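You operate a simulated robot arm through the tools that you are given. There is no shell and no other tool.

You are at the controls of a simulated robot arm. One attempt, no reset.

Task
Put things in order on the top of the front window-side table. At the end: the teal sponge from the top of the front window-side table stands where the grey piece of clay stood; the blue cup from the top of the front window-side table is on the blue flat carton (marked "OIL"); the name sign (marked "Sabine") from the top of the front window-side table stands where the blue paint bottle (marked "BLUE") stood; the blue paint bottle from the top of the front window-side table is on the blue pattern plate (marked "WAVES"); the grey piece of clay from the top of the front window-side table stands where the name sign stood; whatever was shut is shut again. Leave all else as you found it, and nothing knocked over. Set down upright: cup, paint bottle.

The check looks at the end state, three seconds after you hand in, the way a careful person would. Anything else that was tipped, shoved, dropped, spilled or broken makes it a failure.

Robot
A 6-joint arm with a two-finger gripper, fixed in place. Base frame: the origin is at the foot of the arm, x ahead of it, y to its left, z up; the work surface is at about z = 0. Readings come in mm, degrees, newtons and seconds.
With the tool pointing down near the work surface it reaches from about 240 to 620 mm from the base axis. Its first joint turns from -66.0 to 66.0 degrees. Payload 1.37 kg.
Tool frame: the origin (TCP) lies between the finger pads and is the grasp point; the fingertips stand 22 mm ahead of it; z points along the fingers, y is the line along which they close. The gripper opens to 92 mm. The gripper's body begins 65 mm behind the TCP.
Orientation is told as [roll, pitch, yaw] about the base's x, y, z axes, in that order, counted from this pose: with the fingers straight down and closing along the base's y, the tool's x points along the base's -x, its y along +y and its z along -z.

Tools
- The arm moves only by the tool drive_tool. Its argument "series" is one flat list of numbers, 7 for each row, row after row: the shift along the tool's x, y, z in mm, then the turn, a rotation vector about the tool's x, y, z in degrees, then the gripper command, from -1 (shut) to 1 (fully open), values between in proportion. In form: [x, y, z, rx, ry, rz, hand, x, y, z, rx, ry, rz, hand, ...]. A call has 1 to 20 rows; each row is the pose to reach, as a shift and turn from the pose commanded when the call began, along the tool's axes at that moment. Rows are played at 5 a second. More than 50 mm and 8.6 degrees between two rows, or a gripper value outside its range, and nothing of the call is played. A pose out of reach is approached as far as the arm can. The call stops where the force on the tool passes 40 N (or 10 N more than at its start, if that is more) or the arm is blocked; 0.2 s more then pass. The fingers move at their own pace and stop on an object; they squeeze with about 26 N. The grip force told is the motor's: it shows also when the fingers shut on nothing. Time passes only in rows, and 0.2 s behind the last, so rows that repeat a pose let the fingers close. It gives the time, the measured TCP pose, the force on the tool (base axes), the opening and the grip force at its end, in the units of the frame above (readings bear some noise), with the torque about the TCP (base axes, N m) and any sound that the robot's microphone picked up, and new pictures: "show" is both (left out), scene, wrist or none.
- Cameras (640 x 400 px; columns grow to the right, rows downward): "scene" is fixed at [18.1, -420.9, 581.1]; the picture's right is [0.89, -0.45, 0.00], its down [-0.27, -0.54, -0.79] and it looks along [0.35, 0.71, -0.61] (base axes); focal length 312 px, centre (320, 200). "wrist" rides on the gripper at [71, 19, -102] in the tool frame; the picture's right is [-0.26, 0.97, 0.00], its down [-0.75, -0.20, -0.62] and it looks along [-0.60, -0.16, 0.78] (tool axes); focal length 280 px, centre (320, 200). There is no depth. A picture from a camera that has moved, and an enlarged one, comes with that camera's place and axes in the base frame and with its lens.
- inspect(camera, box): a new picture of the part [left, top, right, bottom] of that camera's present view, enlarged. It takes no simulated time.
- hand_in(): hands the job in; it is judged then, once.

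Places have to be worked out from the pictures, the camera data and where the tool is seen. Open the gripper and draw the arm clear of the work before you hand the job in, unless the task says otherwise.

The tools are called after "Request:" as name(argument=value, ...) on one line, values as JSON. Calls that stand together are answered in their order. drive_tool: Moves the arm, as the interface text tells. Its arguments: {"type":"object","properties":{"series":{"type":"array"},"show":{"type":"string","enum":["both","scene","wrist","none"]}},"required":["series"]} The other tools are called the same way: inspect (camera, box) takes an enlarged picture of a part of a camera's view; hand_in () hands the job in.

At the start:

```text
clock: 0.0
ee_pos: [386.9, 122.2, 355.6]
orientation: [0.1, 0.0, 0.0]
wrist_force: [0.6, -0.5, -0.1]
wrist_torque: [0.02, 0.0, 0.0]
grip_width: 92.1
grip_force: 0.1
```

scene: 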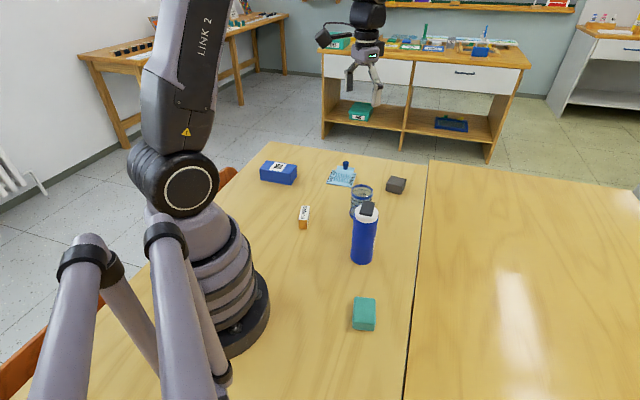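
wrist: 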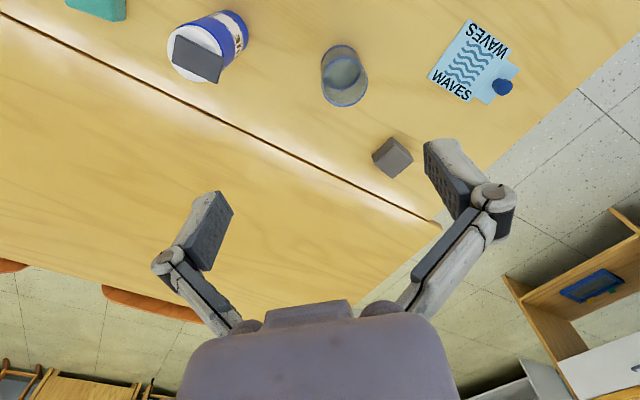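

I start by enlarging the pictures to identify the objects and work out where they stand.

Request:
inspect(camera="scene", box=[240, 140, 440, 265])

Request:
inspect(camera="scene", box=[280, 220, 440, 345])

Request:
inspect(camera="wrist", box=[40, 0, 560, 220])

```text
3.20 times, centred on (340, 202) of scene
camera zoom: at [18.1, -420.9, 581.1], right [0.89, -0.45, 0.0], down [-0.27, -0.54, -0.79], along [0.35, 0.71, -0.61], focal length 997 px, centre (256, 192)
```

zoom: 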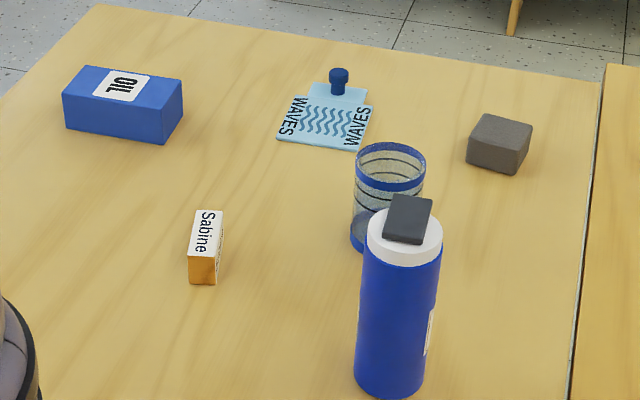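

```text
3.20 times, centred on (360, 282) of scene
camera zoom: at [18.1, -420.9, 581.1], right [0.89, -0.45, 0.0], down [-0.27, -0.54, -0.79], along [0.35, 0.71, -0.61], focal length 997 px, centre (192, -64)
```

zoom: 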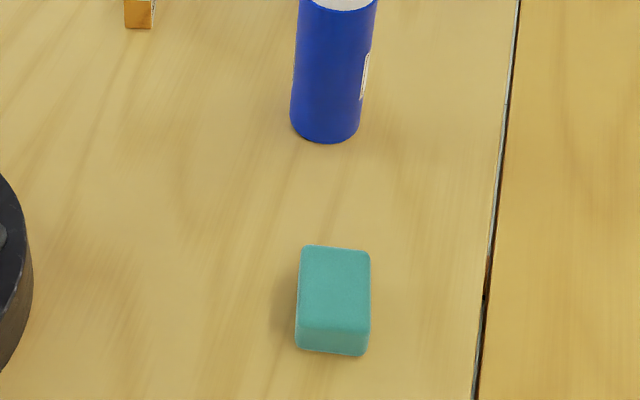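

```text
1.23 times, centred on (300, 110) of wrist
camera zoom: at [317.6, 141.4, 458.1], right [0.26, 0.97, 0.0], down [0.75, -0.2, 0.62], along [0.6, -0.16, -0.78], focal length 345 px, centre (345, 311)
```

zoom: 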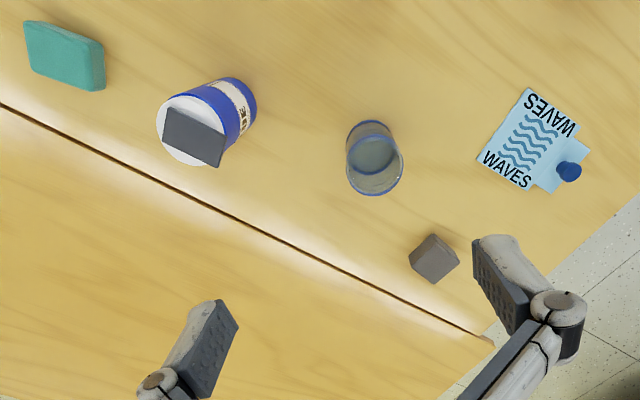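

From both views: bottle near (348, 0), clay near (597, 195), sign near (270, 180), sponge near (259, -139), cup near (425, 150), plate near (472, 325), and carton near (289, 423). I'll draw the arm back to get a better wrist view of the sign, the bottle and the cup.

Request:
drive_tool(series=[40, 0, 5, 0, 0, 0, 1, 80, 0, 10, 0, 0, 0, 1, 117, -2, 15, 0, 0, 0, 1, 117, -2, 15, 0, 0, 0, 1])

```text
clock: 1.0
ee_pos: [269.5, 120.2, 340.6]
orientation: [0.0, 0.1, 0.0]
wrist_force: [-0.2, 0.0, -1.3]
wrist_torque: [-0.03, 0.0, 0.04]
grip_width: 92.1
grip_force: 0.1
camera wrist: at [200.0, 139.0, 443.5], right [0.26, 0.97, 0.0], down [0.75, -0.2, 0.62], along [0.6, -0.16, -0.78], focal length 280 px, centre (320, 200)
```

scene: 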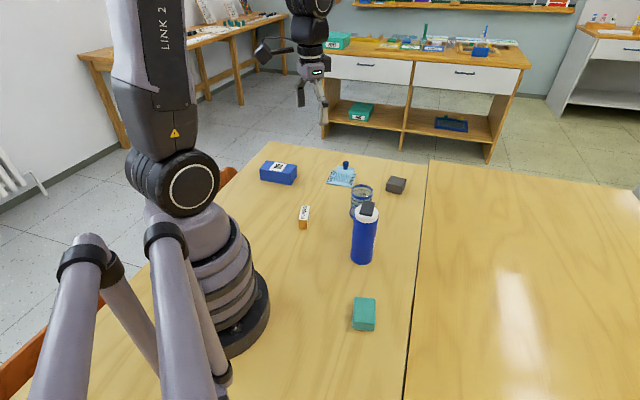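
wrist: 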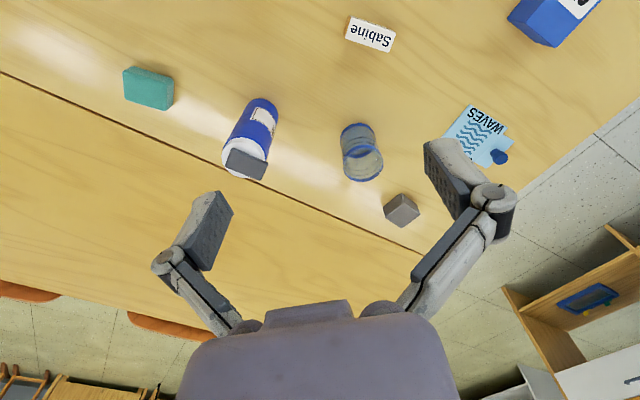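

The wrist view now covers all the objects, so I'll enlarge parts of it to measure them.

Request:
inspect(camera="wrist", box=[310, 0, 470, 100])

Request:
inspect(camera="wrist", box=[200, 80, 440, 230])

Request:
inspect(camera="wrist", box=[100, 40, 260, 140])

Request:
inspect(camera="wrist", box=[430, 0, 640, 180])

```text
4.00 times, centred on (390, 50) of wrist
camera zoom: at [200.0, 139.0, 443.5], right [0.26, 0.97, 0.0], down [0.75, -0.2, 0.62], along [0.6, -0.16, -0.78], focal length 1122 px, centre (40, 800)
```

zoom: 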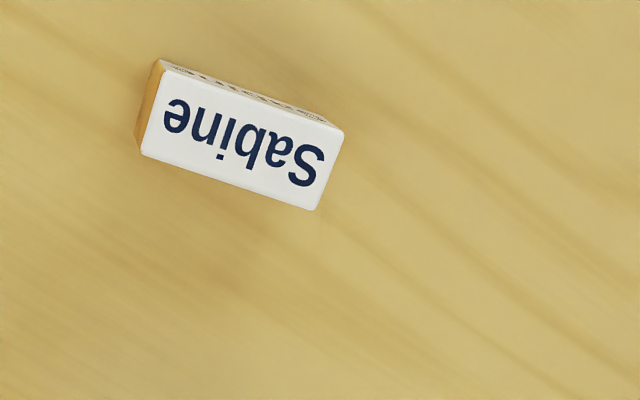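

```text
2.67 times, centred on (320, 155) of wrist
camera zoom: at [200.0, 139.0, 443.5], right [0.26, 0.97, 0.0], down [0.75, -0.2, 0.62], along [0.6, -0.16, -0.78], focal length 748 px, centre (320, 320)
```

zoom: 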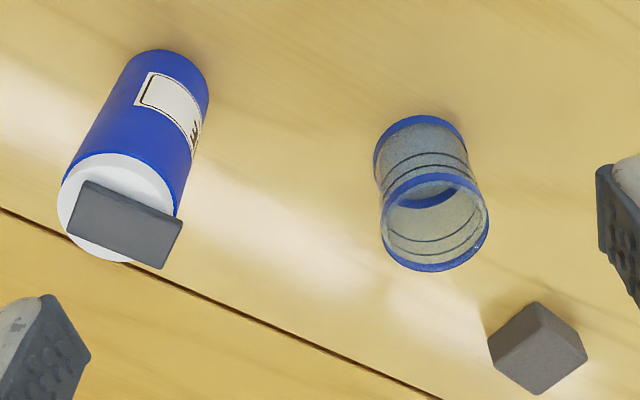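

```text
4.00 times, centred on (180, 90) of wrist
camera zoom: at [200.0, 139.0, 443.5], right [0.26, 0.97, 0.0], down [0.75, -0.2, 0.62], along [0.6, -0.16, -0.78], focal length 1122 px, centre (880, 640)
```

zoom: 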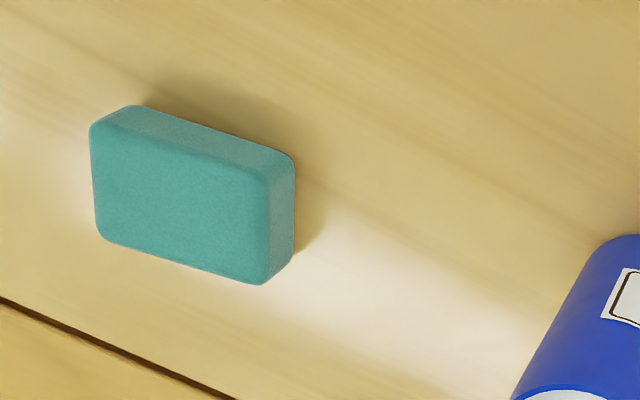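

```text
2.22 times, centred on (535, 90) of wrist
camera zoom: at [200.0, 139.0, 443.5], right [0.26, 0.97, 0.0], down [0.75, -0.2, 0.62], along [0.6, -0.16, -0.78], focal length 623 px, centre (-158, 444)
```

zoom: 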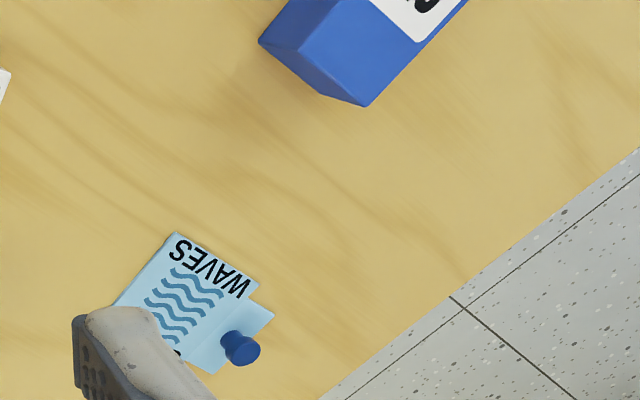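

The sign measures about 61×23×28 mm, centred at (274, 186) with its long axis near 59.5°. The sponge is about 58×41×27 mm at (262, -142), the bottle is at (346, 3) with a 52 mm diameter, and the cup is at (427.5, 144.5) with a 60 mm diameter and 80 mm height. Next I look closer at the clay, the cup, and the bottle's cap.

Request:
inspect(camera="wrist", box=[370, 180, 434, 220])

Request:
inspect(camera="wrist", box=[320, 110, 400, 190])

Request:
inspect(camera="wrist", box=[210, 85, 290, 185])

Request:
inspect(camera="scene", box=[340, 165, 420, 275])

```text
10.00 times, centred on (402, 200) of wrist
camera zoom: at [200.0, 139.0, 443.5], right [0.26, 0.97, 0.0], down [0.75, -0.2, 0.62], along [0.6, -0.16, -0.78], focal length 2804 px, centre (-500, 200)
```

zoom: 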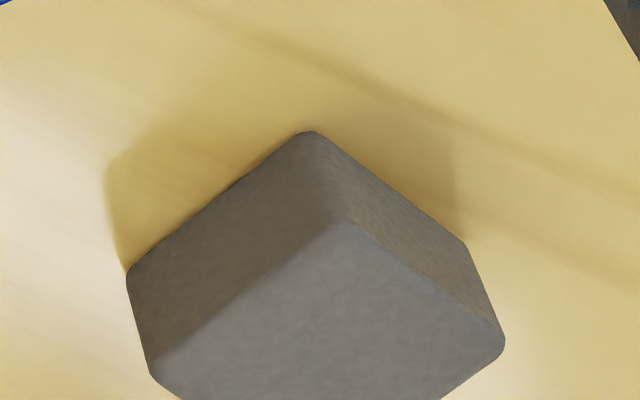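

```text
5.00 times, centred on (360, 150) of wrist
camera zoom: at [200.0, 139.0, 443.5], right [0.26, 0.97, 0.0], down [0.75, -0.2, 0.62], along [0.6, -0.16, -0.78], focal length 1402 px, centre (120, 450)
```

zoom: 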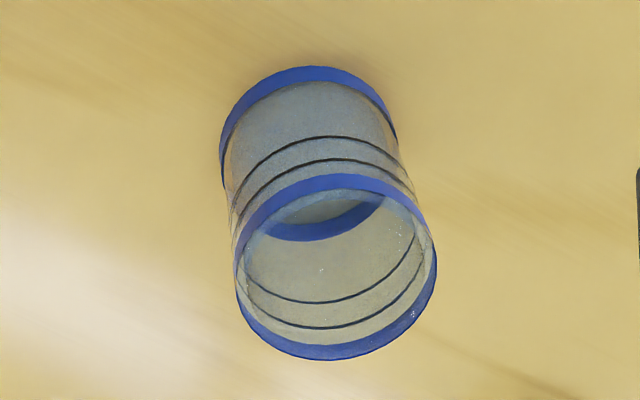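

```text
4.00 times, centred on (250, 135) of wrist
camera zoom: at [200.0, 139.0, 443.5], right [0.26, 0.97, 0.0], down [0.75, -0.2, 0.62], along [0.6, -0.16, -0.78], focal length 1122 px, centre (600, 460)
```

zoom: 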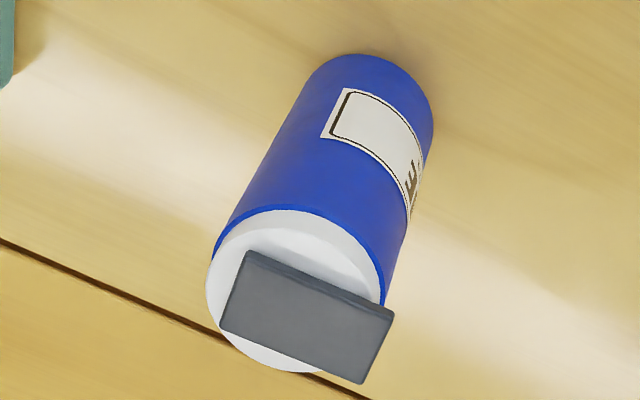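

```text
3.64 times, centred on (380, 220) of scene
camera zoom: at [18.1, -420.9, 581.1], right [0.89, -0.45, 0.0], down [-0.27, -0.54, -0.79], along [0.35, 0.71, -0.61], focal length 1133 px, centre (102, 127)
```

zoom: 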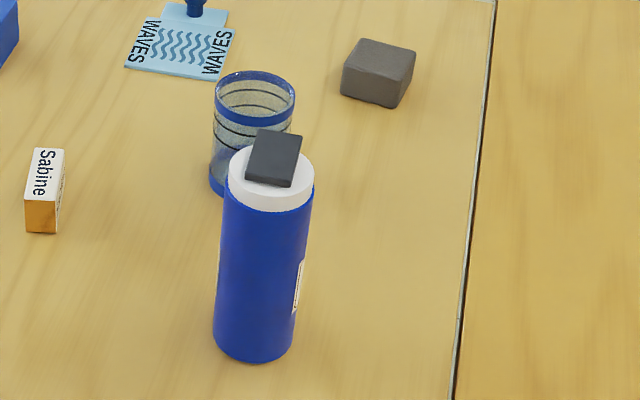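

The bottle is about 148 mm tall and centred near (347, 2.5). The clay is about 47 mm square and 28 mm high near (598, 198). I'll move above the bottle and check the alignment before descending.

Request:
drive_tool(series=[-15, -23, 10, 0, 0, 0, 1, -31, -47, 30, 0, 0, 0, 1, -46, -70, 50, 0, 0, 0, 1, -62, -94, 70, 0, 0, 0, 1, -77.5, -117.7, 90, 0, 0, 0, 1, -77.5, -117.7, 90, 0, 0, 0, 1])

```text
clock: 2.4
ee_pos: [346.0, 1.3, 248.9]
orientation: [0.0, 0.0, 0.1]
wrist_force: [-0.1, 1.2, 0.2]
wrist_torque: [-0.01, 0.0, -0.01]
grip_width: 92.0
grip_force: 0.1
camera wrist: at [276.5, 20.8, 350.9], right [0.26, 0.97, 0.0], down [0.75, -0.2, 0.62], along [0.6, -0.16, -0.78], focal length 280 px, centre (320, 200)
```

scene: 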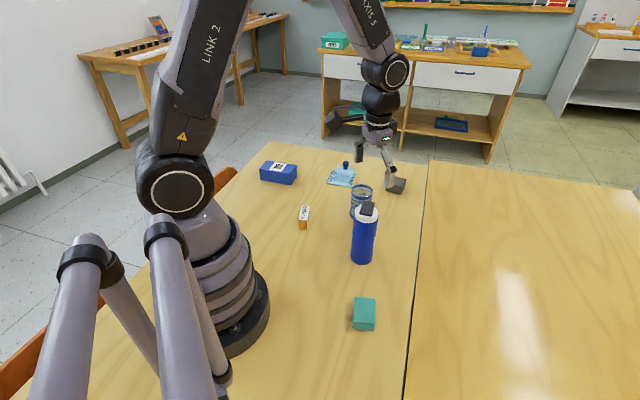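
wrist: 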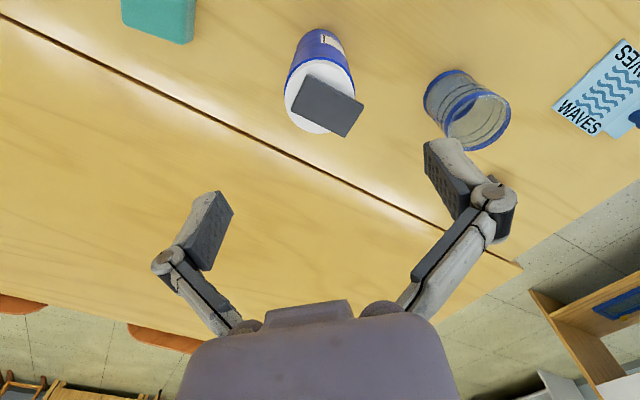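

The bottle sits straight below the TCP, with the shoulder ellipse centred where the tool axis should fall. I'll descend to z≈97 with the fingers open.

Request:
drive_tool(series=[0, 0, 40, 0, 0, 0, 1, 0, 0, 80, 0, 0, 0, 1, 0, 0, 110, 0, 0, 0, 1, 0, 0, 135, 0, 0, 0, 1, 0, 0, 152, 0, 0, 0, 1, 0, 0, 152, 0, 0, 0, 1])

```text
clock: 3.8
ee_pos: [348.0, 3.7, 99.4]
orientation: [0.0, -0.1, 0.0]
wrist_force: [-1.0, 6.7, 20.5]
wrist_torque: [0.17, -0.16, 0.05]
grip_width: 93.1
grip_force: 0.1
camera wrist: at [278.6, 22.9, 200.5], right [0.26, 0.97, 0.0], down [0.75, -0.2, 0.63], along [0.61, -0.16, -0.78], focal length 280 px, centre (320, 200)
```

scene: 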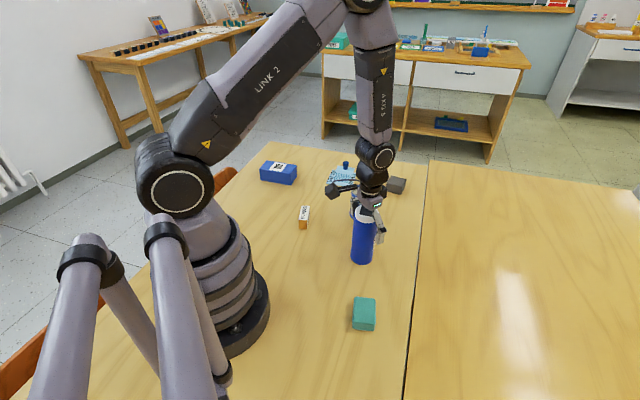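
wrist: 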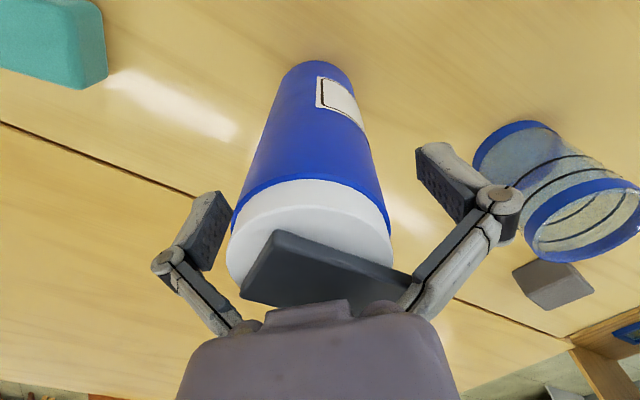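

The upward force of about 20 N means the gripper's body or linkage is touching the bottle's cap, so I back up 15 mm straight away.

Request:
drive_tool(series=[0, 0, -8, 0, 0, 0, 1, 0, 0, -16, 0, 0, 0, 1, 0, 0, -16, 0, 0, 0, 1])

Request:
inspect(camera="scene", box=[310, 160, 430, 280])

Request:
inspect(camera="wrist", box=[140, 40, 540, 400])

```text
clock: 4.6
ee_pos: [347.4, 3.3, 114.6]
orientation: [-0.1, 0.0, 0.0]
wrist_force: [0.5, 0.0, 0.5]
wrist_torque: [0.03, -0.01, 0.0]
grip_width: 92.0
grip_force: 0.0
camera wrist: at [277.7, 21.9, 217.2], right [0.26, 0.97, 0.0], down [0.75, -0.2, 0.62], along [0.6, -0.16, -0.78], focal length 280 px, centre (320, 200)
```

scene: 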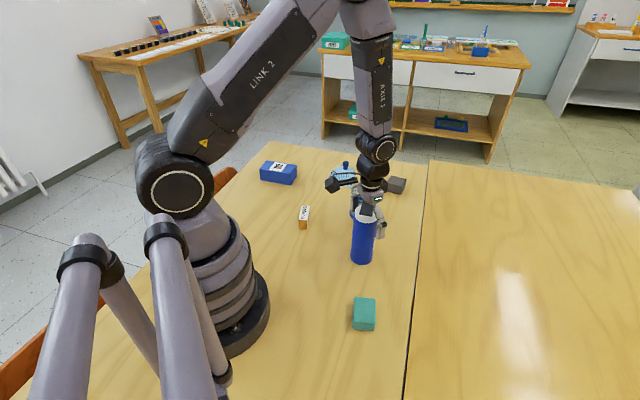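
wrist: 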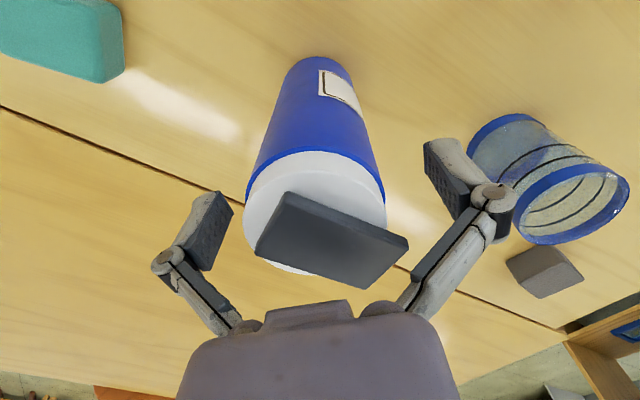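

```text
3.33 times, centred on (370, 220) of scene
camera zoom: at [18.1, -420.9, 581.1], right [0.89, -0.45, 0.0], down [-0.27, -0.54, -0.79], along [0.35, 0.71, -0.61], focal length 1038 px, centre (153, 133)
```

zoom: 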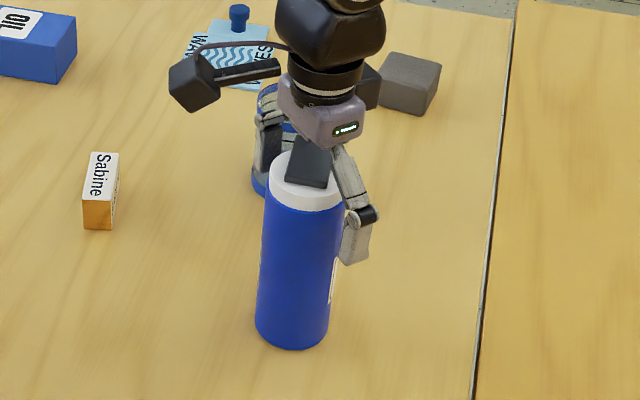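

```text
1.11 times, centred on (340, 220) of wrist
camera zoom: at [277.7, 21.9, 217.2], right [0.26, 0.97, 0.0], down [0.75, -0.2, 0.62], along [0.6, -0.16, -0.78], focal length 312 px, centre (298, 178)
```

zoom: 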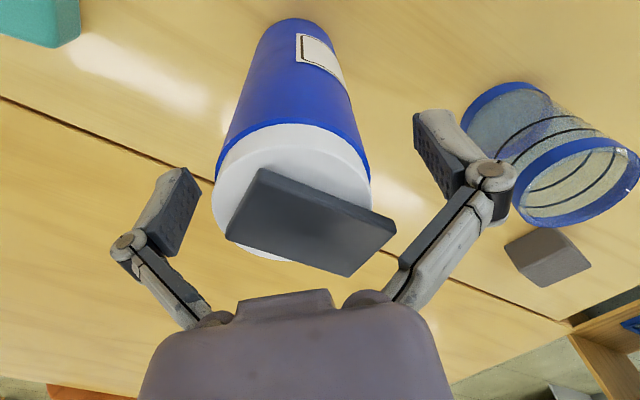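

The bottle still stands, and the force is back to zero. The cap slab runs along about 48°, so its corner fouled the right finger link. I'll lift, turn the gripper to yaw 48° so the fingers straddle the cap's narrow side, and look again.

Request:
drive_tool(series=[0, 0, -40, 0, 0, 0, 1, 0, 0, -75, 0, 0, 0, 1, 0, 0, -75, 0, 0, -8, 1, 0, 0, -75, 0, 0, -16, 1, 0, 0, -75, 0, 0, -24, 1, 0, 0, -75, 0, 0, -32, 1, 0, 0, -75, 0, 0, -40, 1, 0, 0, -75, 0, 0, -48, 1, 0, 0, -75, 0, 0, -48, 1])

```text
clock: 6.6
ee_pos: [347.5, 3.3, 189.4]
orientation: [0.0, 0.0, 48.1]
wrist_force: [-0.2, -0.2, 0.1]
wrist_torque: [0.01, 0.03, 0.0]
grip_width: 92.0
grip_force: 0.0
camera wrist: at [287.6, -37.5, 291.9], right [-0.54, 0.84, 0.0], down [0.66, 0.42, 0.63], along [0.52, 0.34, -0.78], focal length 280 px, centre (320, 200)
```

scene: 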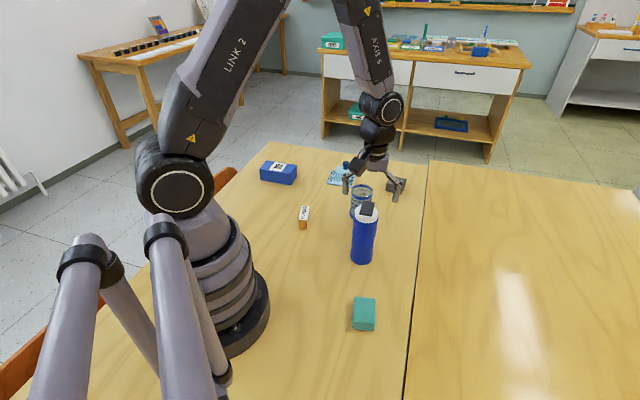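
wrist: 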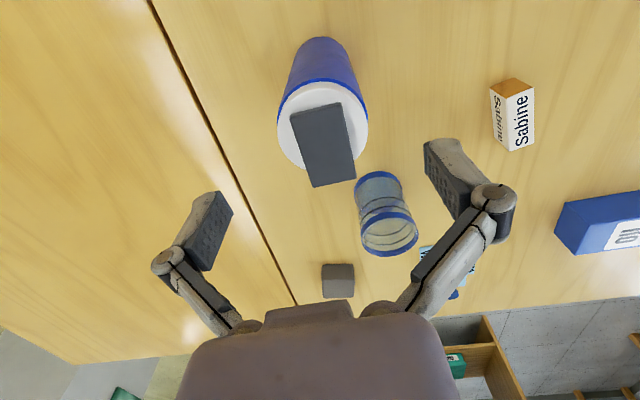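

The cap now lies along the tool's x axis between the fingers, and the bottle's axis is centred. I'll descend to z≈108, watching the force.

Request:
drive_tool(series=[0, 0, 30, 0, 0, 0, 1, 0, 0, 55, 0, 0, 0, 1, 0, 0, 70, 0, 0, 0, 1, 0, 0, 81, 0, 0, 0, 1, 0, 0, 81, 0, 0, 0, 1], show="wrist")

```text
clock: 7.8
ee_pos: [348.6, 1.6, 109.6]
orientation: [0.0, 0.0, 48.0]
wrist_force: [0.2, 0.1, -0.2]
wrist_torque: [0.03, 0.0, 0.0]
grip_width: 92.1
grip_force: 0.0
camera wrist: at [288.0, -38.5, 210.4], right [-0.54, 0.84, 0.0], down [0.66, 0.42, 0.63], along [0.53, 0.34, -0.78], focal length 280 px, centre (320, 200)
```

wrist: 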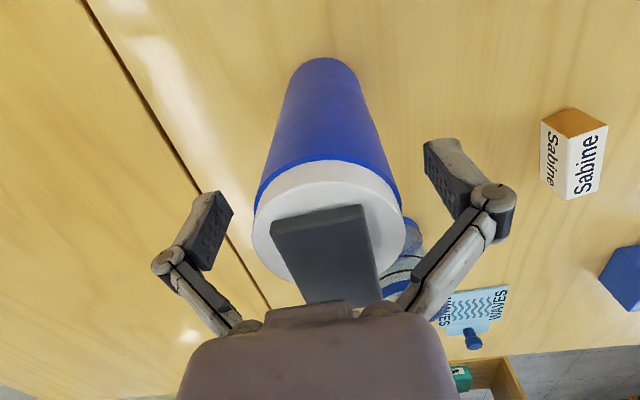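

No contact force at this height, so I'll close on the bottle.

Request:
drive_tool(series=[0, 0, 0, 0, 0, 0, -1, 0, 0, 0, 0, 0, 0, -1, 0, 0, 0, 0, 0, 0, -1, 0, 0, 0, 0, 0, 0, -1, 0, 0, 0, 0, 0, 0, -1])

```text
clock: 9.0
ee_pos: [348.6, 2.3, 109.4]
orientation: [0.0, 0.0, 48.1]
wrist_force: [-3.2, 3.1, 12.3]
wrist_torque: [0.07, 0.02, -0.03]
grip_width: 53.7
grip_force: 25.7
camera wrist: at [287.9, -38.4, 210.9], right [-0.54, 0.84, 0.0], down [0.66, 0.42, 0.63], along [0.53, 0.34, -0.78], focal length 280 px, centre (320, 200)
```

scene: 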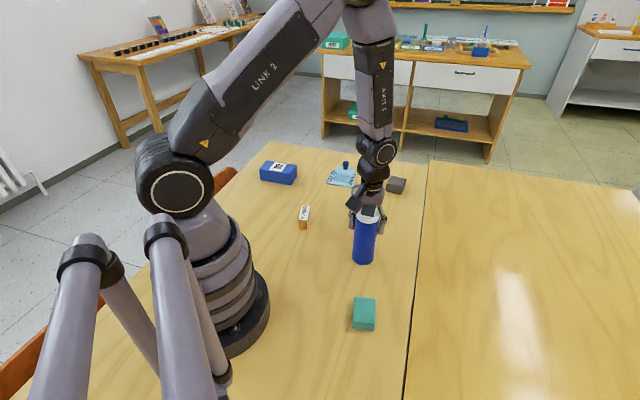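
wrist: 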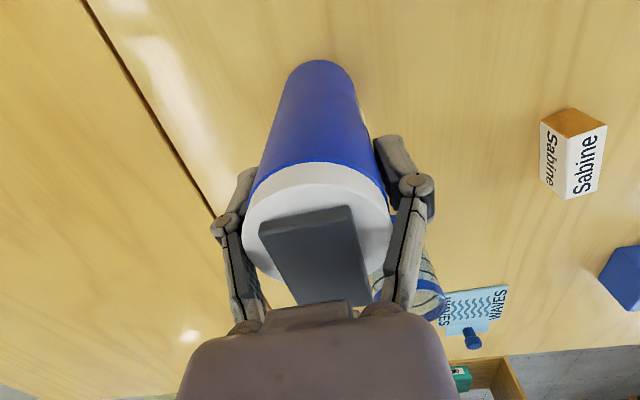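

The gripper holds the bottle at 53.7 mm, so the bottle spot is about (348, 2). I'll lift it gently and then raise it clear of the cup's height.

Request:
drive_tool(series=[0, 0, -3, 0, 0, 0, -1, 0, 0, -10, 0, 0, 0, -1, 0, 0, -30, 0, 0, 0, -1, 0, 0, -60, 0, 0, 0, -1, 0, 0, -90, 0, 0, 0, -1, 0, 0, -125, 0, 0, 0, -1, 0, 0, -125, 0, 0, 0, -1])

```text
clock: 10.6
ee_pos: [346.8, 2.2, 234.6]
orientation: [-0.1, 0.0, 47.9]
wrist_force: [-0.6, -0.4, -3.2]
wrist_torque: [0.01, -0.02, 0.0]
grip_width: 53.7
grip_force: 26.0
camera wrist: at [285.9, -37.5, 335.1], right [-0.54, 0.84, 0.0], down [0.66, 0.42, 0.63], along [0.53, 0.34, -0.78], focal length 280 px, centre (320, 200)
```

scene: 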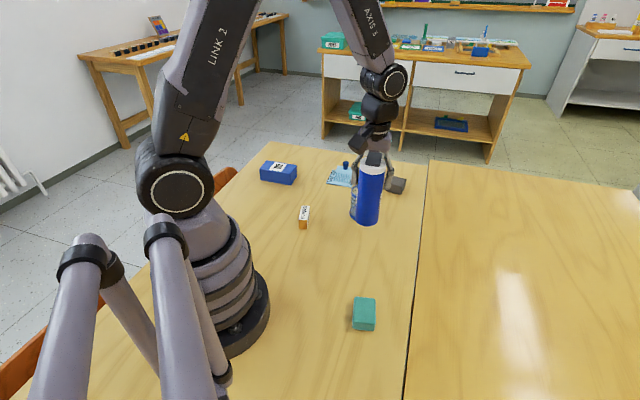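
wrist: 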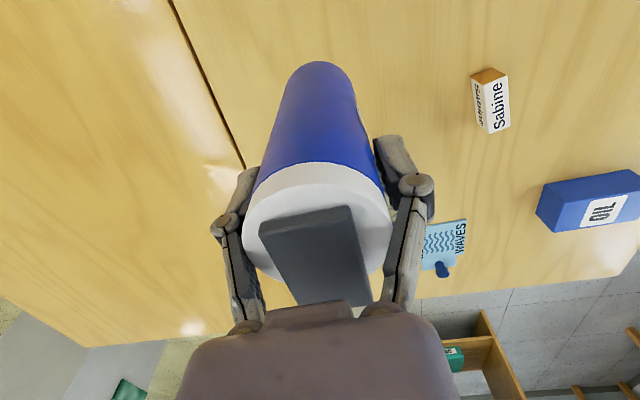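

The bottle is held upright and weighs about 330 g. I'll carry it over to the plate near (472.5, 326), staying at this height.

Request:
drive_tool(series=[-20, 8, 0, 0, 0, 0, -1, -50, 19, 0, 0, 0, 0, -1, -85, 32, 0, 0, 0, 0, -1, -120, 46, 0, 0, 0, 0, -1, -155, 59, 0, 0, 0, 0, -1, -190, 72, 0, 0, 0, 0, -1, -225, 85, 0, 0, 0, 0, -1, -260, 99, 0, 0, 0, 0, -1, -290, 110, 0, 0, 0, 0, -1, -312, 118, 0, 0, 0, 0, -1, -324.7, 123.2, 0, 0, 0, 0, -1, -324.7, 123.2, 0, 0, 0, 0, -1, -324.7, 123.2, 0, 0, 0, 0, -1])

```text
clock: 13.4
ee_pos: [471.6, 328.9, 234.3]
orientation: [0.0, 0.0, 48.0]
wrist_force: [-0.6, 0.2, -3.9]
wrist_torque: [0.0, -0.01, -0.01]
grip_width: 53.6
grip_force: 25.9
camera wrist: at [412.3, 288.1, 336.5], right [-0.54, 0.84, 0.0], down [0.66, 0.42, 0.62], along [0.52, 0.34, -0.78], focal length 280 px, centre (320, 200)
```

scene: 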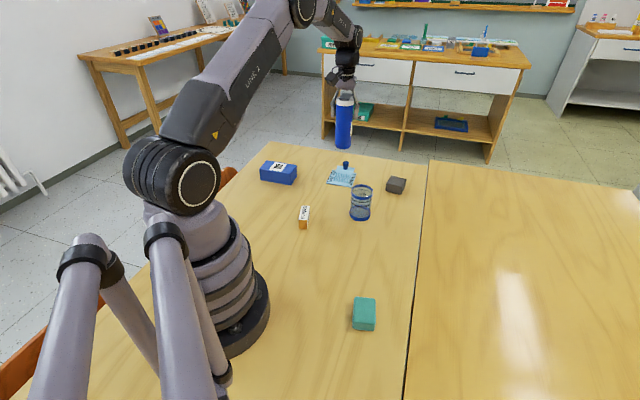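
wrist: 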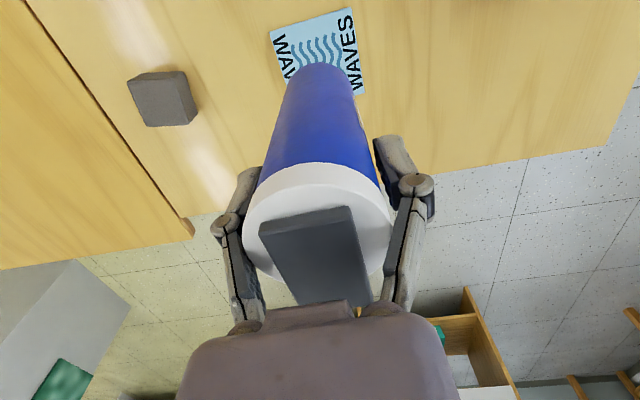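

The bottle hangs over the plate. I'll zoom in on the plate to fine-tune the drop point before lowering.

Request:
inspect(camera="wrist", box=[240, 0, 400, 100])

Request:
inspect(camera="scene", box=[300, 90, 400, 200])

```text
4.00 times, centred on (320, 50) of wrist
camera zoom: at [412.3, 288.1, 336.5], right [-0.54, 0.84, 0.0], down [0.66, 0.42, 0.62], along [0.52, 0.34, -0.78], focal length 1122 px, centre (320, 800)
```

zoom: 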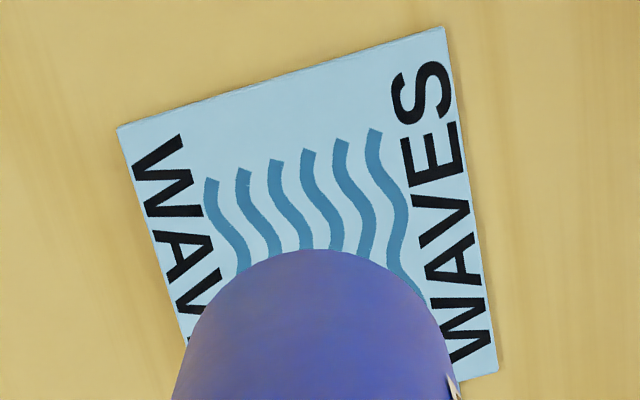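

```text
3.64 times, centred on (350, 145) of scene
camera zoom: at [18.1, -420.9, 581.1], right [0.89, -0.45, 0.0], down [-0.27, -0.54, -0.79], along [0.35, 0.71, -0.61], focal length 1133 px, centre (211, 400)
```

zoom: 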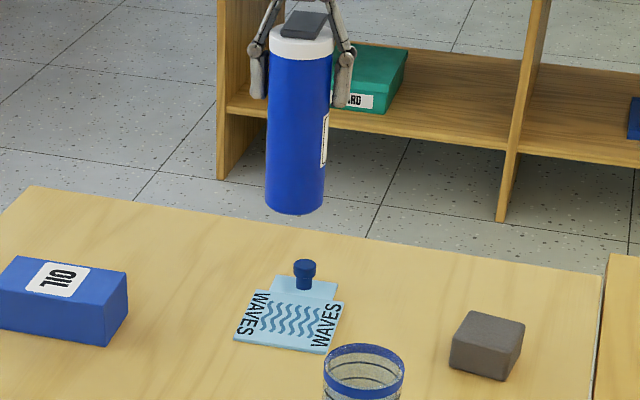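

From the wrist view the plate centre is near (475, 329), so I'll shift about 3 mm in x. Then I'll lower until the bottle's foot is about 8 mm above the plate.

Request:
drive_tool(series=[-2, -2, 20, 0, 0, 0, -1, -2, -2, 50, 0, 0, 0, -1, -2, -2, 80, 0, 0, 0, -1, -2, -2, 100, 0, 0, 0, -1, -2, -2, 112, 0, 0, 0, -1, -2, -2, 112, 0, 0, 0, -1])

```text
clock: 14.8
ee_pos: [475.2, 326.6, 122.2]
orientation: [0.0, 0.1, 48.0]
wrist_force: [0.0, 0.4, -4.7]
wrist_torque: [-0.01, -0.03, -0.01]
grip_width: 53.8
grip_force: 26.3
camera wrist: at [415.1, 286.6, 224.2], right [-0.54, 0.84, 0.0], down [0.66, 0.42, 0.63], along [0.53, 0.34, -0.78], focal length 280 px, centre (320, 200)
```

scene: 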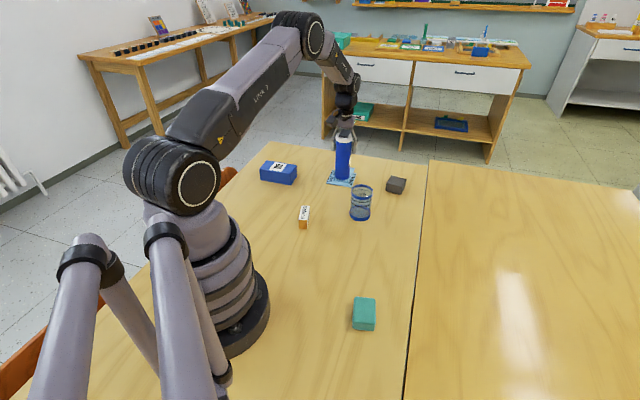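
wrist: 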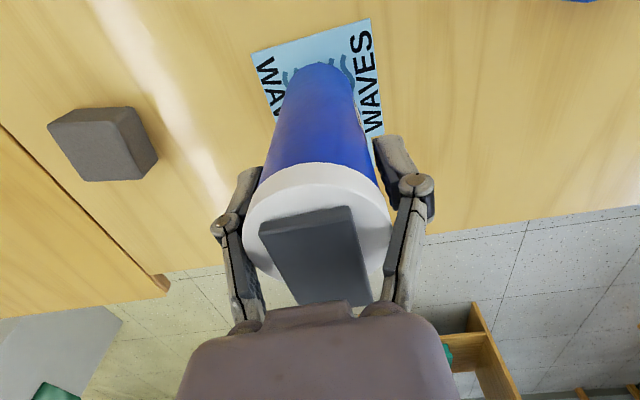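

Request:
inspect(camera="wrist", box=[230, 0, 400, 150])

Request:
inspect(camera="scene", box=[300, 120, 400, 200])

```text
2.67 times, centred on (315, 75) of wrist
camera zoom: at [415.1, 286.6, 224.2], right [-0.54, 0.84, 0.0], down [0.66, 0.42, 0.63], along [0.53, 0.34, -0.78], focal length 748 px, centre (333, 533)
```

zoom: 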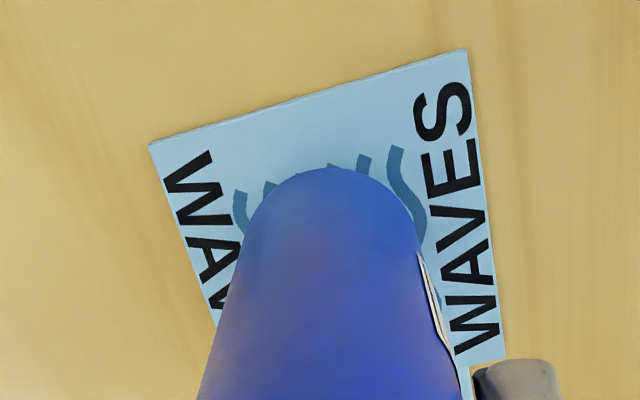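

```text
5.00 times, centred on (350, 160) of scene
camera zoom: at [18.1, -420.9, 581.1], right [0.89, -0.45, 0.0], down [-0.27, -0.54, -0.79], along [0.35, 0.71, -0.61], focal length 1558 px, centre (170, 400)
```

zoom: 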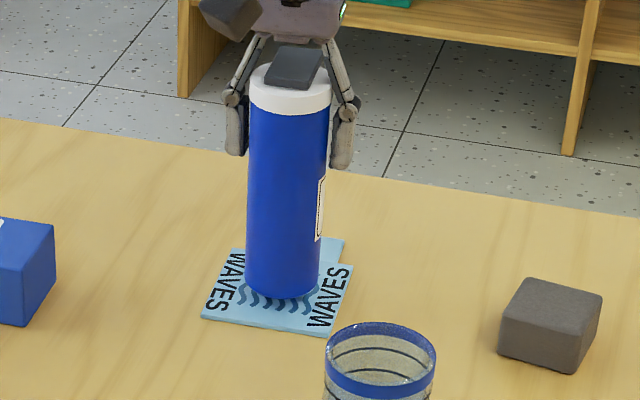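

The bottle is centred over the plate. I'll lower it in small steps until it takes weight.

Request:
drive_tool(series=[0, 0, 3, 0, 0, 0, -1, 0, 0, 5, 0, 0, 0, -1, 0, 0, 6, 0, 0, 0, -1, 0, 0, 6, 0, 0, 0, -1], show="none")

```text
clock: 15.8
ee_pos: [475.7, 326.5, 117.7]
orientation: [0.1, -0.1, 48.1]
wrist_force: [0.1, 0.4, -5.7]
wrist_torque: [0.02, -0.03, 0.04]
grip_width: 53.6
grip_force: 25.5
```

Request:
drive_tool(series=[0, 0, 1, 0, 0, 0, -1, 0, 0, 2, 0, 0, 0, -1, 0, 0, 2, 0, 0, 0, -1], show="none")

```text
clock: 16.6
ee_pos: [475.5, 326.5, 114.0]
orientation: [-0.1, 0.0, 48.1]
wrist_force: [-0.2, 0.9, -3.0]
wrist_torque: [0.0, -0.02, 0.03]
grip_width: 53.3
grip_force: 26.1
```

Still only the bottle's weight shows, so I continue down by one millimetre at a time.

Request:
drive_tool(series=[0, 0, 1, 0, 0, 0, -1, 0, 0, 1, 0, 0, 0, -1], show="none")

```text
clock: 17.2
ee_pos: [475.8, 328.2, 114.6]
orientation: [0.0, 0.1, 48.0]
wrist_force: [0.6, 1.3, -3.4]
wrist_torque: [0.02, 0.0, 0.0]
grip_width: 53.5
grip_force: 25.6
```

Still no contact. I take another millimetre and view the scene.

Request:
drive_tool(series=[0, 0, 1, 0, 0, 0, -1, 0, 0, 1, 0, 0, 0, -1], show="scene")

Request:
inspect(camera="scene", box=[310, 140, 390, 200])

```text
clock: 17.8
ee_pos: [475.9, 327.1, 113.3]
orientation: [0.0, -0.1, 48.0]
wrist_force: [-3.9, -0.9, 7.8]
wrist_torque: [-0.12, 0.36, 0.01]
grip_width: 53.5
grip_force: 25.7
```

scene: 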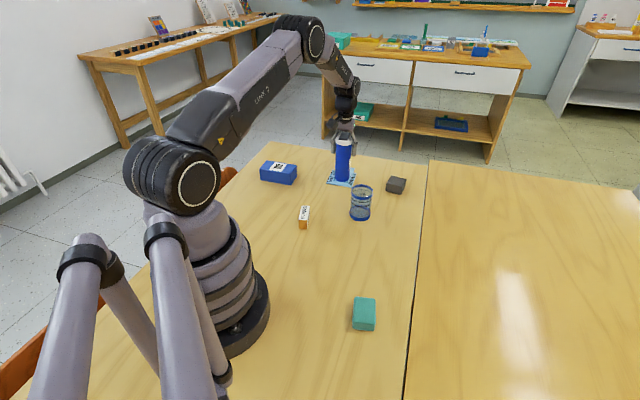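

```text
6.67 times, centred on (350, 170) of scene
camera zoom: at [18.0, -421.0, 581.1], right [0.89, -0.45, 0.0], down [-0.27, -0.54, -0.79], along [0.35, 0.71, -0.61], focal length 2077 px, centre (120, 400)
```

zoom: 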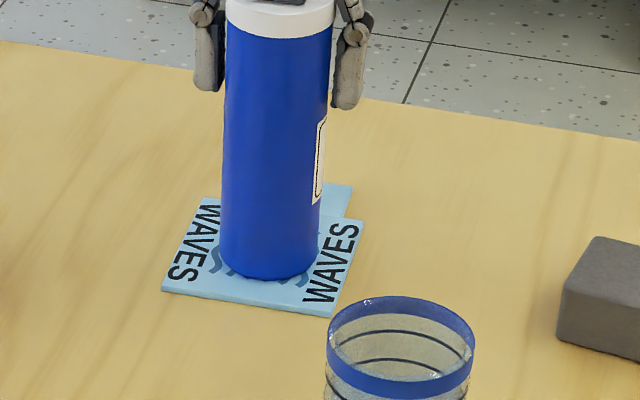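

Contact: the load went from -3.4 N to +7.8 N, and the bottle's foot is on the plate. I'll open the fingers slowly and check it stands.

Request:
drive_tool(series=[0, 0, -0.5, 0, 0, 0, 0.15, 0, 0, -0.5, 0, 0, 0, 0.25, 0, 0, -0.5, 0, 0, 0, 0.4, 0, 0, -0.5, 0, 0, 0, 0.6, 0, 0, -0.5, 0, 0, 0, 0.8, 0, 0, -0.5, 0, 0, 0, 1, 0, 0, -0.5, 0, 0, 0, 1])

```text
clock: 19.4
ee_pos: [476.5, 327.3, 113.1]
orientation: [0.0, -0.1, 48.0]
wrist_force: [0.1, -0.7, 0.2]
wrist_torque: [0.01, 0.01, 0.0]
grip_width: 92.2
grip_force: 0.1
camera wrist: at [415.6, 286.9, 215.0], right [-0.54, 0.84, 0.0], down [0.66, 0.42, 0.63], along [0.53, 0.34, -0.78], focal length 280 px, centre (320, 200)
```

scene: 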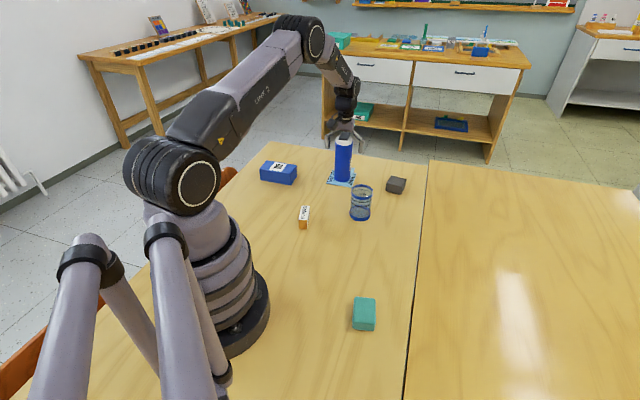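
wrist: 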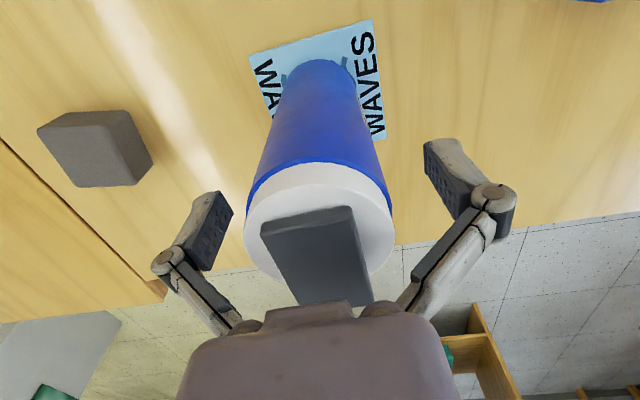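

The bottle stands on the plate and the gripper is free. I'll rise clear, then travel to above the sign at (274, 186) while turning to yaw 59.5°.

Request:
drive_tool(series=[0, 0, -30, 0, 0, 0, 1, 0, 0, -70, 0, 0, 0, 1, 0, 0, -117, 0, 0, 0, 1, 40, 9, -117, 0, 0, -2, 1, 80, 18, -117, 0, 0, -4, 1, 120, 28, -117, 0, 0, -6, 1, 160, 37, -117, 0, 0, -8, 1, 200, 46, -100, 0, 0, -10, 1, 239.9, 55.8, -80, 0, 0, -11.5, 1, 239.9, 55.8, -57, 0, 0, -11.5, 1, 239.9, 55.8, -57, 0, 0, -11.5, 1])

```text
clock: 21.8
ee_pos: [271.7, 186.5, 169.4]
orientation: [0.1, -0.1, 59.5]
wrist_force: [-0.1, -0.2, -0.4]
wrist_torque: [-0.02, -0.02, 0.0]
grip_width: 92.1
grip_force: 0.1
camera wrist: at [219.6, 133.9, 270.7], right [-0.7, 0.72, 0.0], down [0.56, 0.54, 0.63], along [0.45, 0.44, -0.78], focal length 280 px, centre (320, 200)
```

scene: 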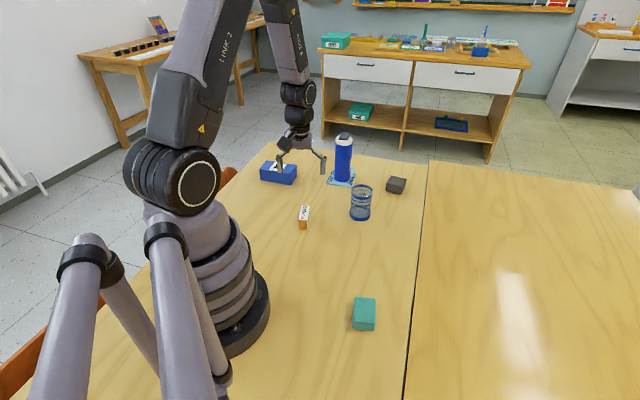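
wrist: 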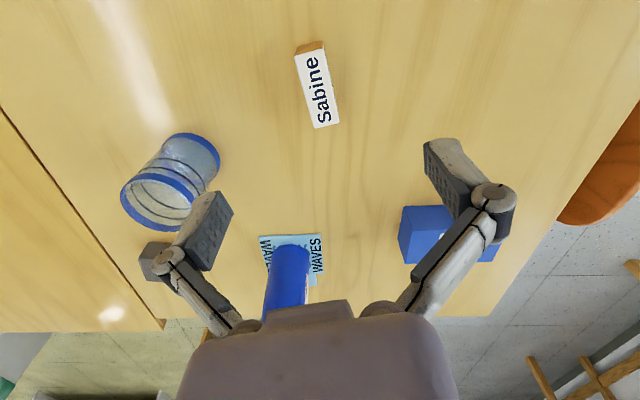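

The sign lies under the TCP. I'll zoom in to check the angle before descending.

Request:
inspect(camera="wrist", box=[270, 30, 370, 140])

```text
3.64 times, centred on (320, 85) of wrist
camera zoom: at [219.6, 133.9, 270.7], right [-0.7, 0.72, 0.0], down [0.56, 0.54, 0.63], along [0.45, 0.44, -0.78], focal length 1020 px, centre (320, 618)
```

zoom: 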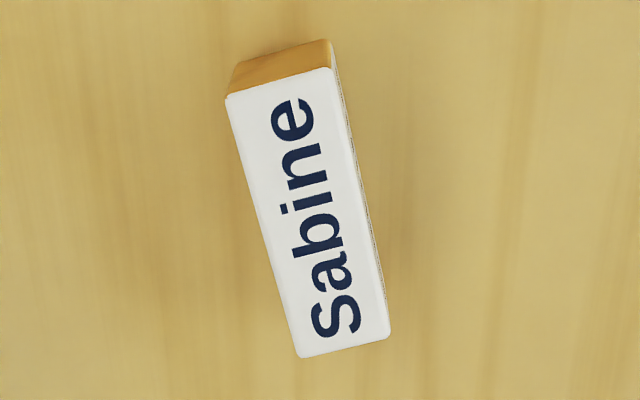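

The angle matches and the sign is centred to within 2 mm. I'll descend to z≈29 and close.

Request:
drive_tool(series=[0, -1.5, 40, 0, 0, 0, 1, 0, -1.5, 80, 0, 0, 0, 1, 0, -1.5, 110, 0, 0, 0, 0.6, 0, -1.5, 130, 0, 0, 0, 0.2, 0, -1.5, 140, 0, 0, 0, 0.2, 0, -1.5, 140, 0, 0, 0, 0.2])

```text
clock: 23.2
ee_pos: [276.1, 186.1, 28.7]
orientation: [0.0, -0.1, 59.4]
wrist_force: [-0.1, -0.2, -0.2]
wrist_torque: [-0.02, -0.04, 0.04]
grip_width: 55.3
grip_force: 0.0
camera wrist: at [224.1, 133.5, 131.8], right [-0.7, 0.72, 0.0], down [0.56, 0.54, 0.63], along [0.45, 0.44, -0.78], focal length 280 px, centre (320, 200)
```

scene: 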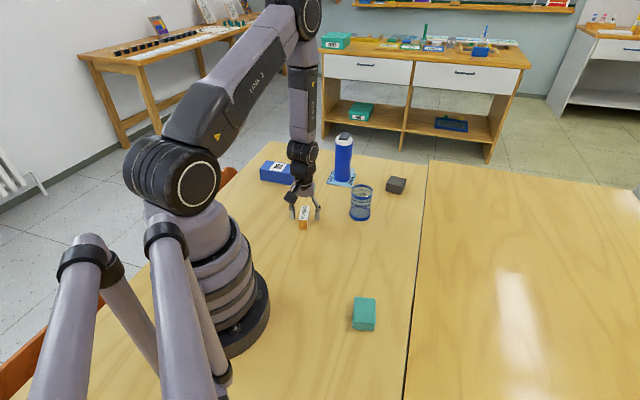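
wrist: 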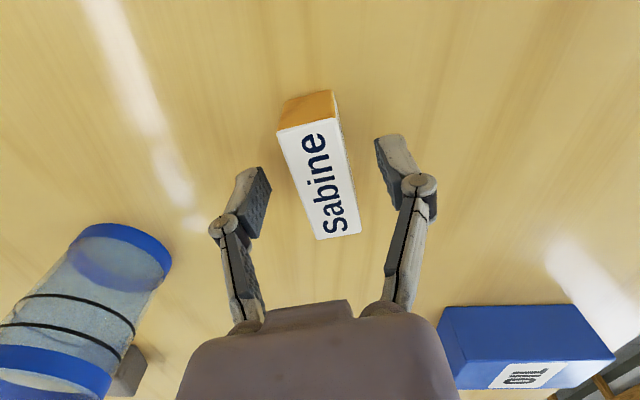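

The sign is between the fingers with its centre at about (275, 186). Closing now.

Request:
drive_tool(series=[0, 0, 0, 0, 0, 0, -1, 0, 0, 0, 0, 0, 0, -1, 0, 0, 0, 0, 0, 0, -1, 0, 0, 0, 0, 0, 0, -1], show="wrist")

```text
clock: 24.2
ee_pos: [275.7, 185.8, 30.1]
orientation: [0.0, 0.0, 59.5]
wrist_force: [0.4, 0.2, 0.3]
wrist_torque: [-0.04, -0.05, 0.0]
grip_width: 23.1
grip_force: 25.6
camera wrist: at [224.0, 133.5, 132.1], right [-0.7, 0.72, 0.0], down [0.56, 0.54, 0.63], along [0.45, 0.44, -0.78], focal length 280 px, centre (320, 200)
```

wrist: 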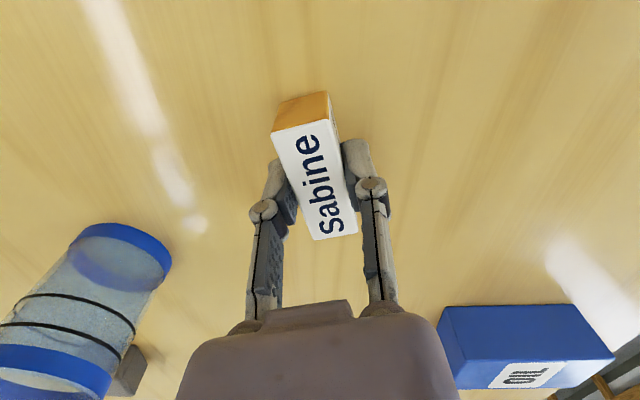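

The sign is gripped at 23.1 mm. I'll lift it and carry it to above the bottle's former spot (348, 2).

Request:
drive_tool(series=[0, 0, -5, 0, 0, 0, -1, 0, 0, -35, 0, 0, 0, -1, 0, 0, -70, 0, 0, 0, -1, 20, -26, -70, 0, 0, 0, -1, 45, -58, -70, 0, 0, 0, -1, 70, -90, -70, 0, 0, 0, -1, 95, -122, -70, 0, 0, 0, -1, 115, -147, -70, 0, 0, 0, -1, 121.7, -155.6, -60, 0, 0, 0, -1, 121.7, -155.6, -30, 0, 0, 0, -1, 121.7, -155.6, -10, 0, 0, 0, -1, 121.7, -155.6, -10, 0, 0, 0, -1])

```text
clock: 26.8
ee_pos: [347.9, 0.4, 39.9]
orientation: [0.0, 0.0, 59.5]
wrist_force: [-0.3, 0.4, -0.3]
wrist_torque: [0.01, 0.01, -0.02]
grip_width: 23.1
grip_force: 26.1
camera wrist: at [297.1, -50.5, 141.9], right [-0.7, 0.72, 0.0], down [0.56, 0.55, 0.63], along [0.45, 0.44, -0.78], focal length 280 px, centre (320, 200)
```

scene: 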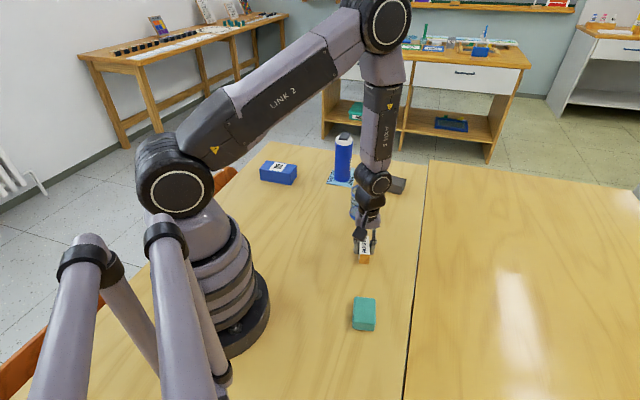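
wrist: 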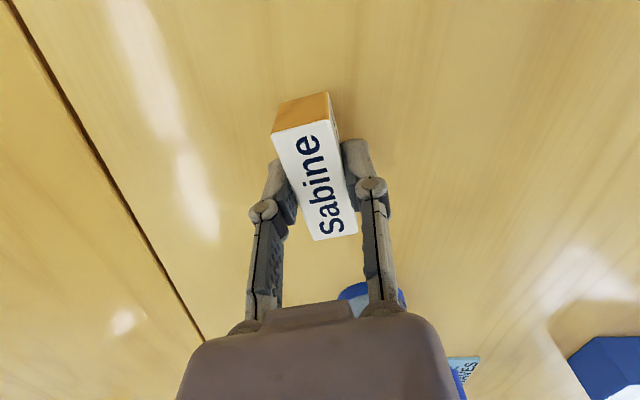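

The sign is about 10 mm above the bottle's old spot. I'll lower it gently.

Request:
drive_tool(series=[-1.3, 0.8, 5, 0, 0, 0, -1, -1.3, 0.8, 8, 0, 0, 0, -1, -1.3, 0.8, 9.5, 0, 0, 0, -1, -1.3, 0.8, 9.5, 0, 0, 0, -1], show="none")

```text
clock: 27.8
ee_pos: [348.0, 2.3, 31.2]
orientation: [0.0, -0.1, 59.4]
wrist_force: [-0.3, 0.1, -1.0]
wrist_torque: [-0.01, -0.01, 0.02]
grip_width: 22.6
grip_force: 25.6
```

Not loaded yet, so I go down another millimetre at a time.

Request:
drive_tool(series=[0, 0, 1, 0, 0, 0, -1, 0, 0, 1, 0, 0, 0, -1], show="none")

```text
clock: 28.4
ee_pos: [347.1, 2.6, 29.3]
orientation: [-0.1, 0.0, 59.4]
wrist_force: [-2.2, -2.2, 9.9]
wrist_torque: [-0.05, 0.05, 0.0]
grip_width: 23.1
grip_force: 25.9
```

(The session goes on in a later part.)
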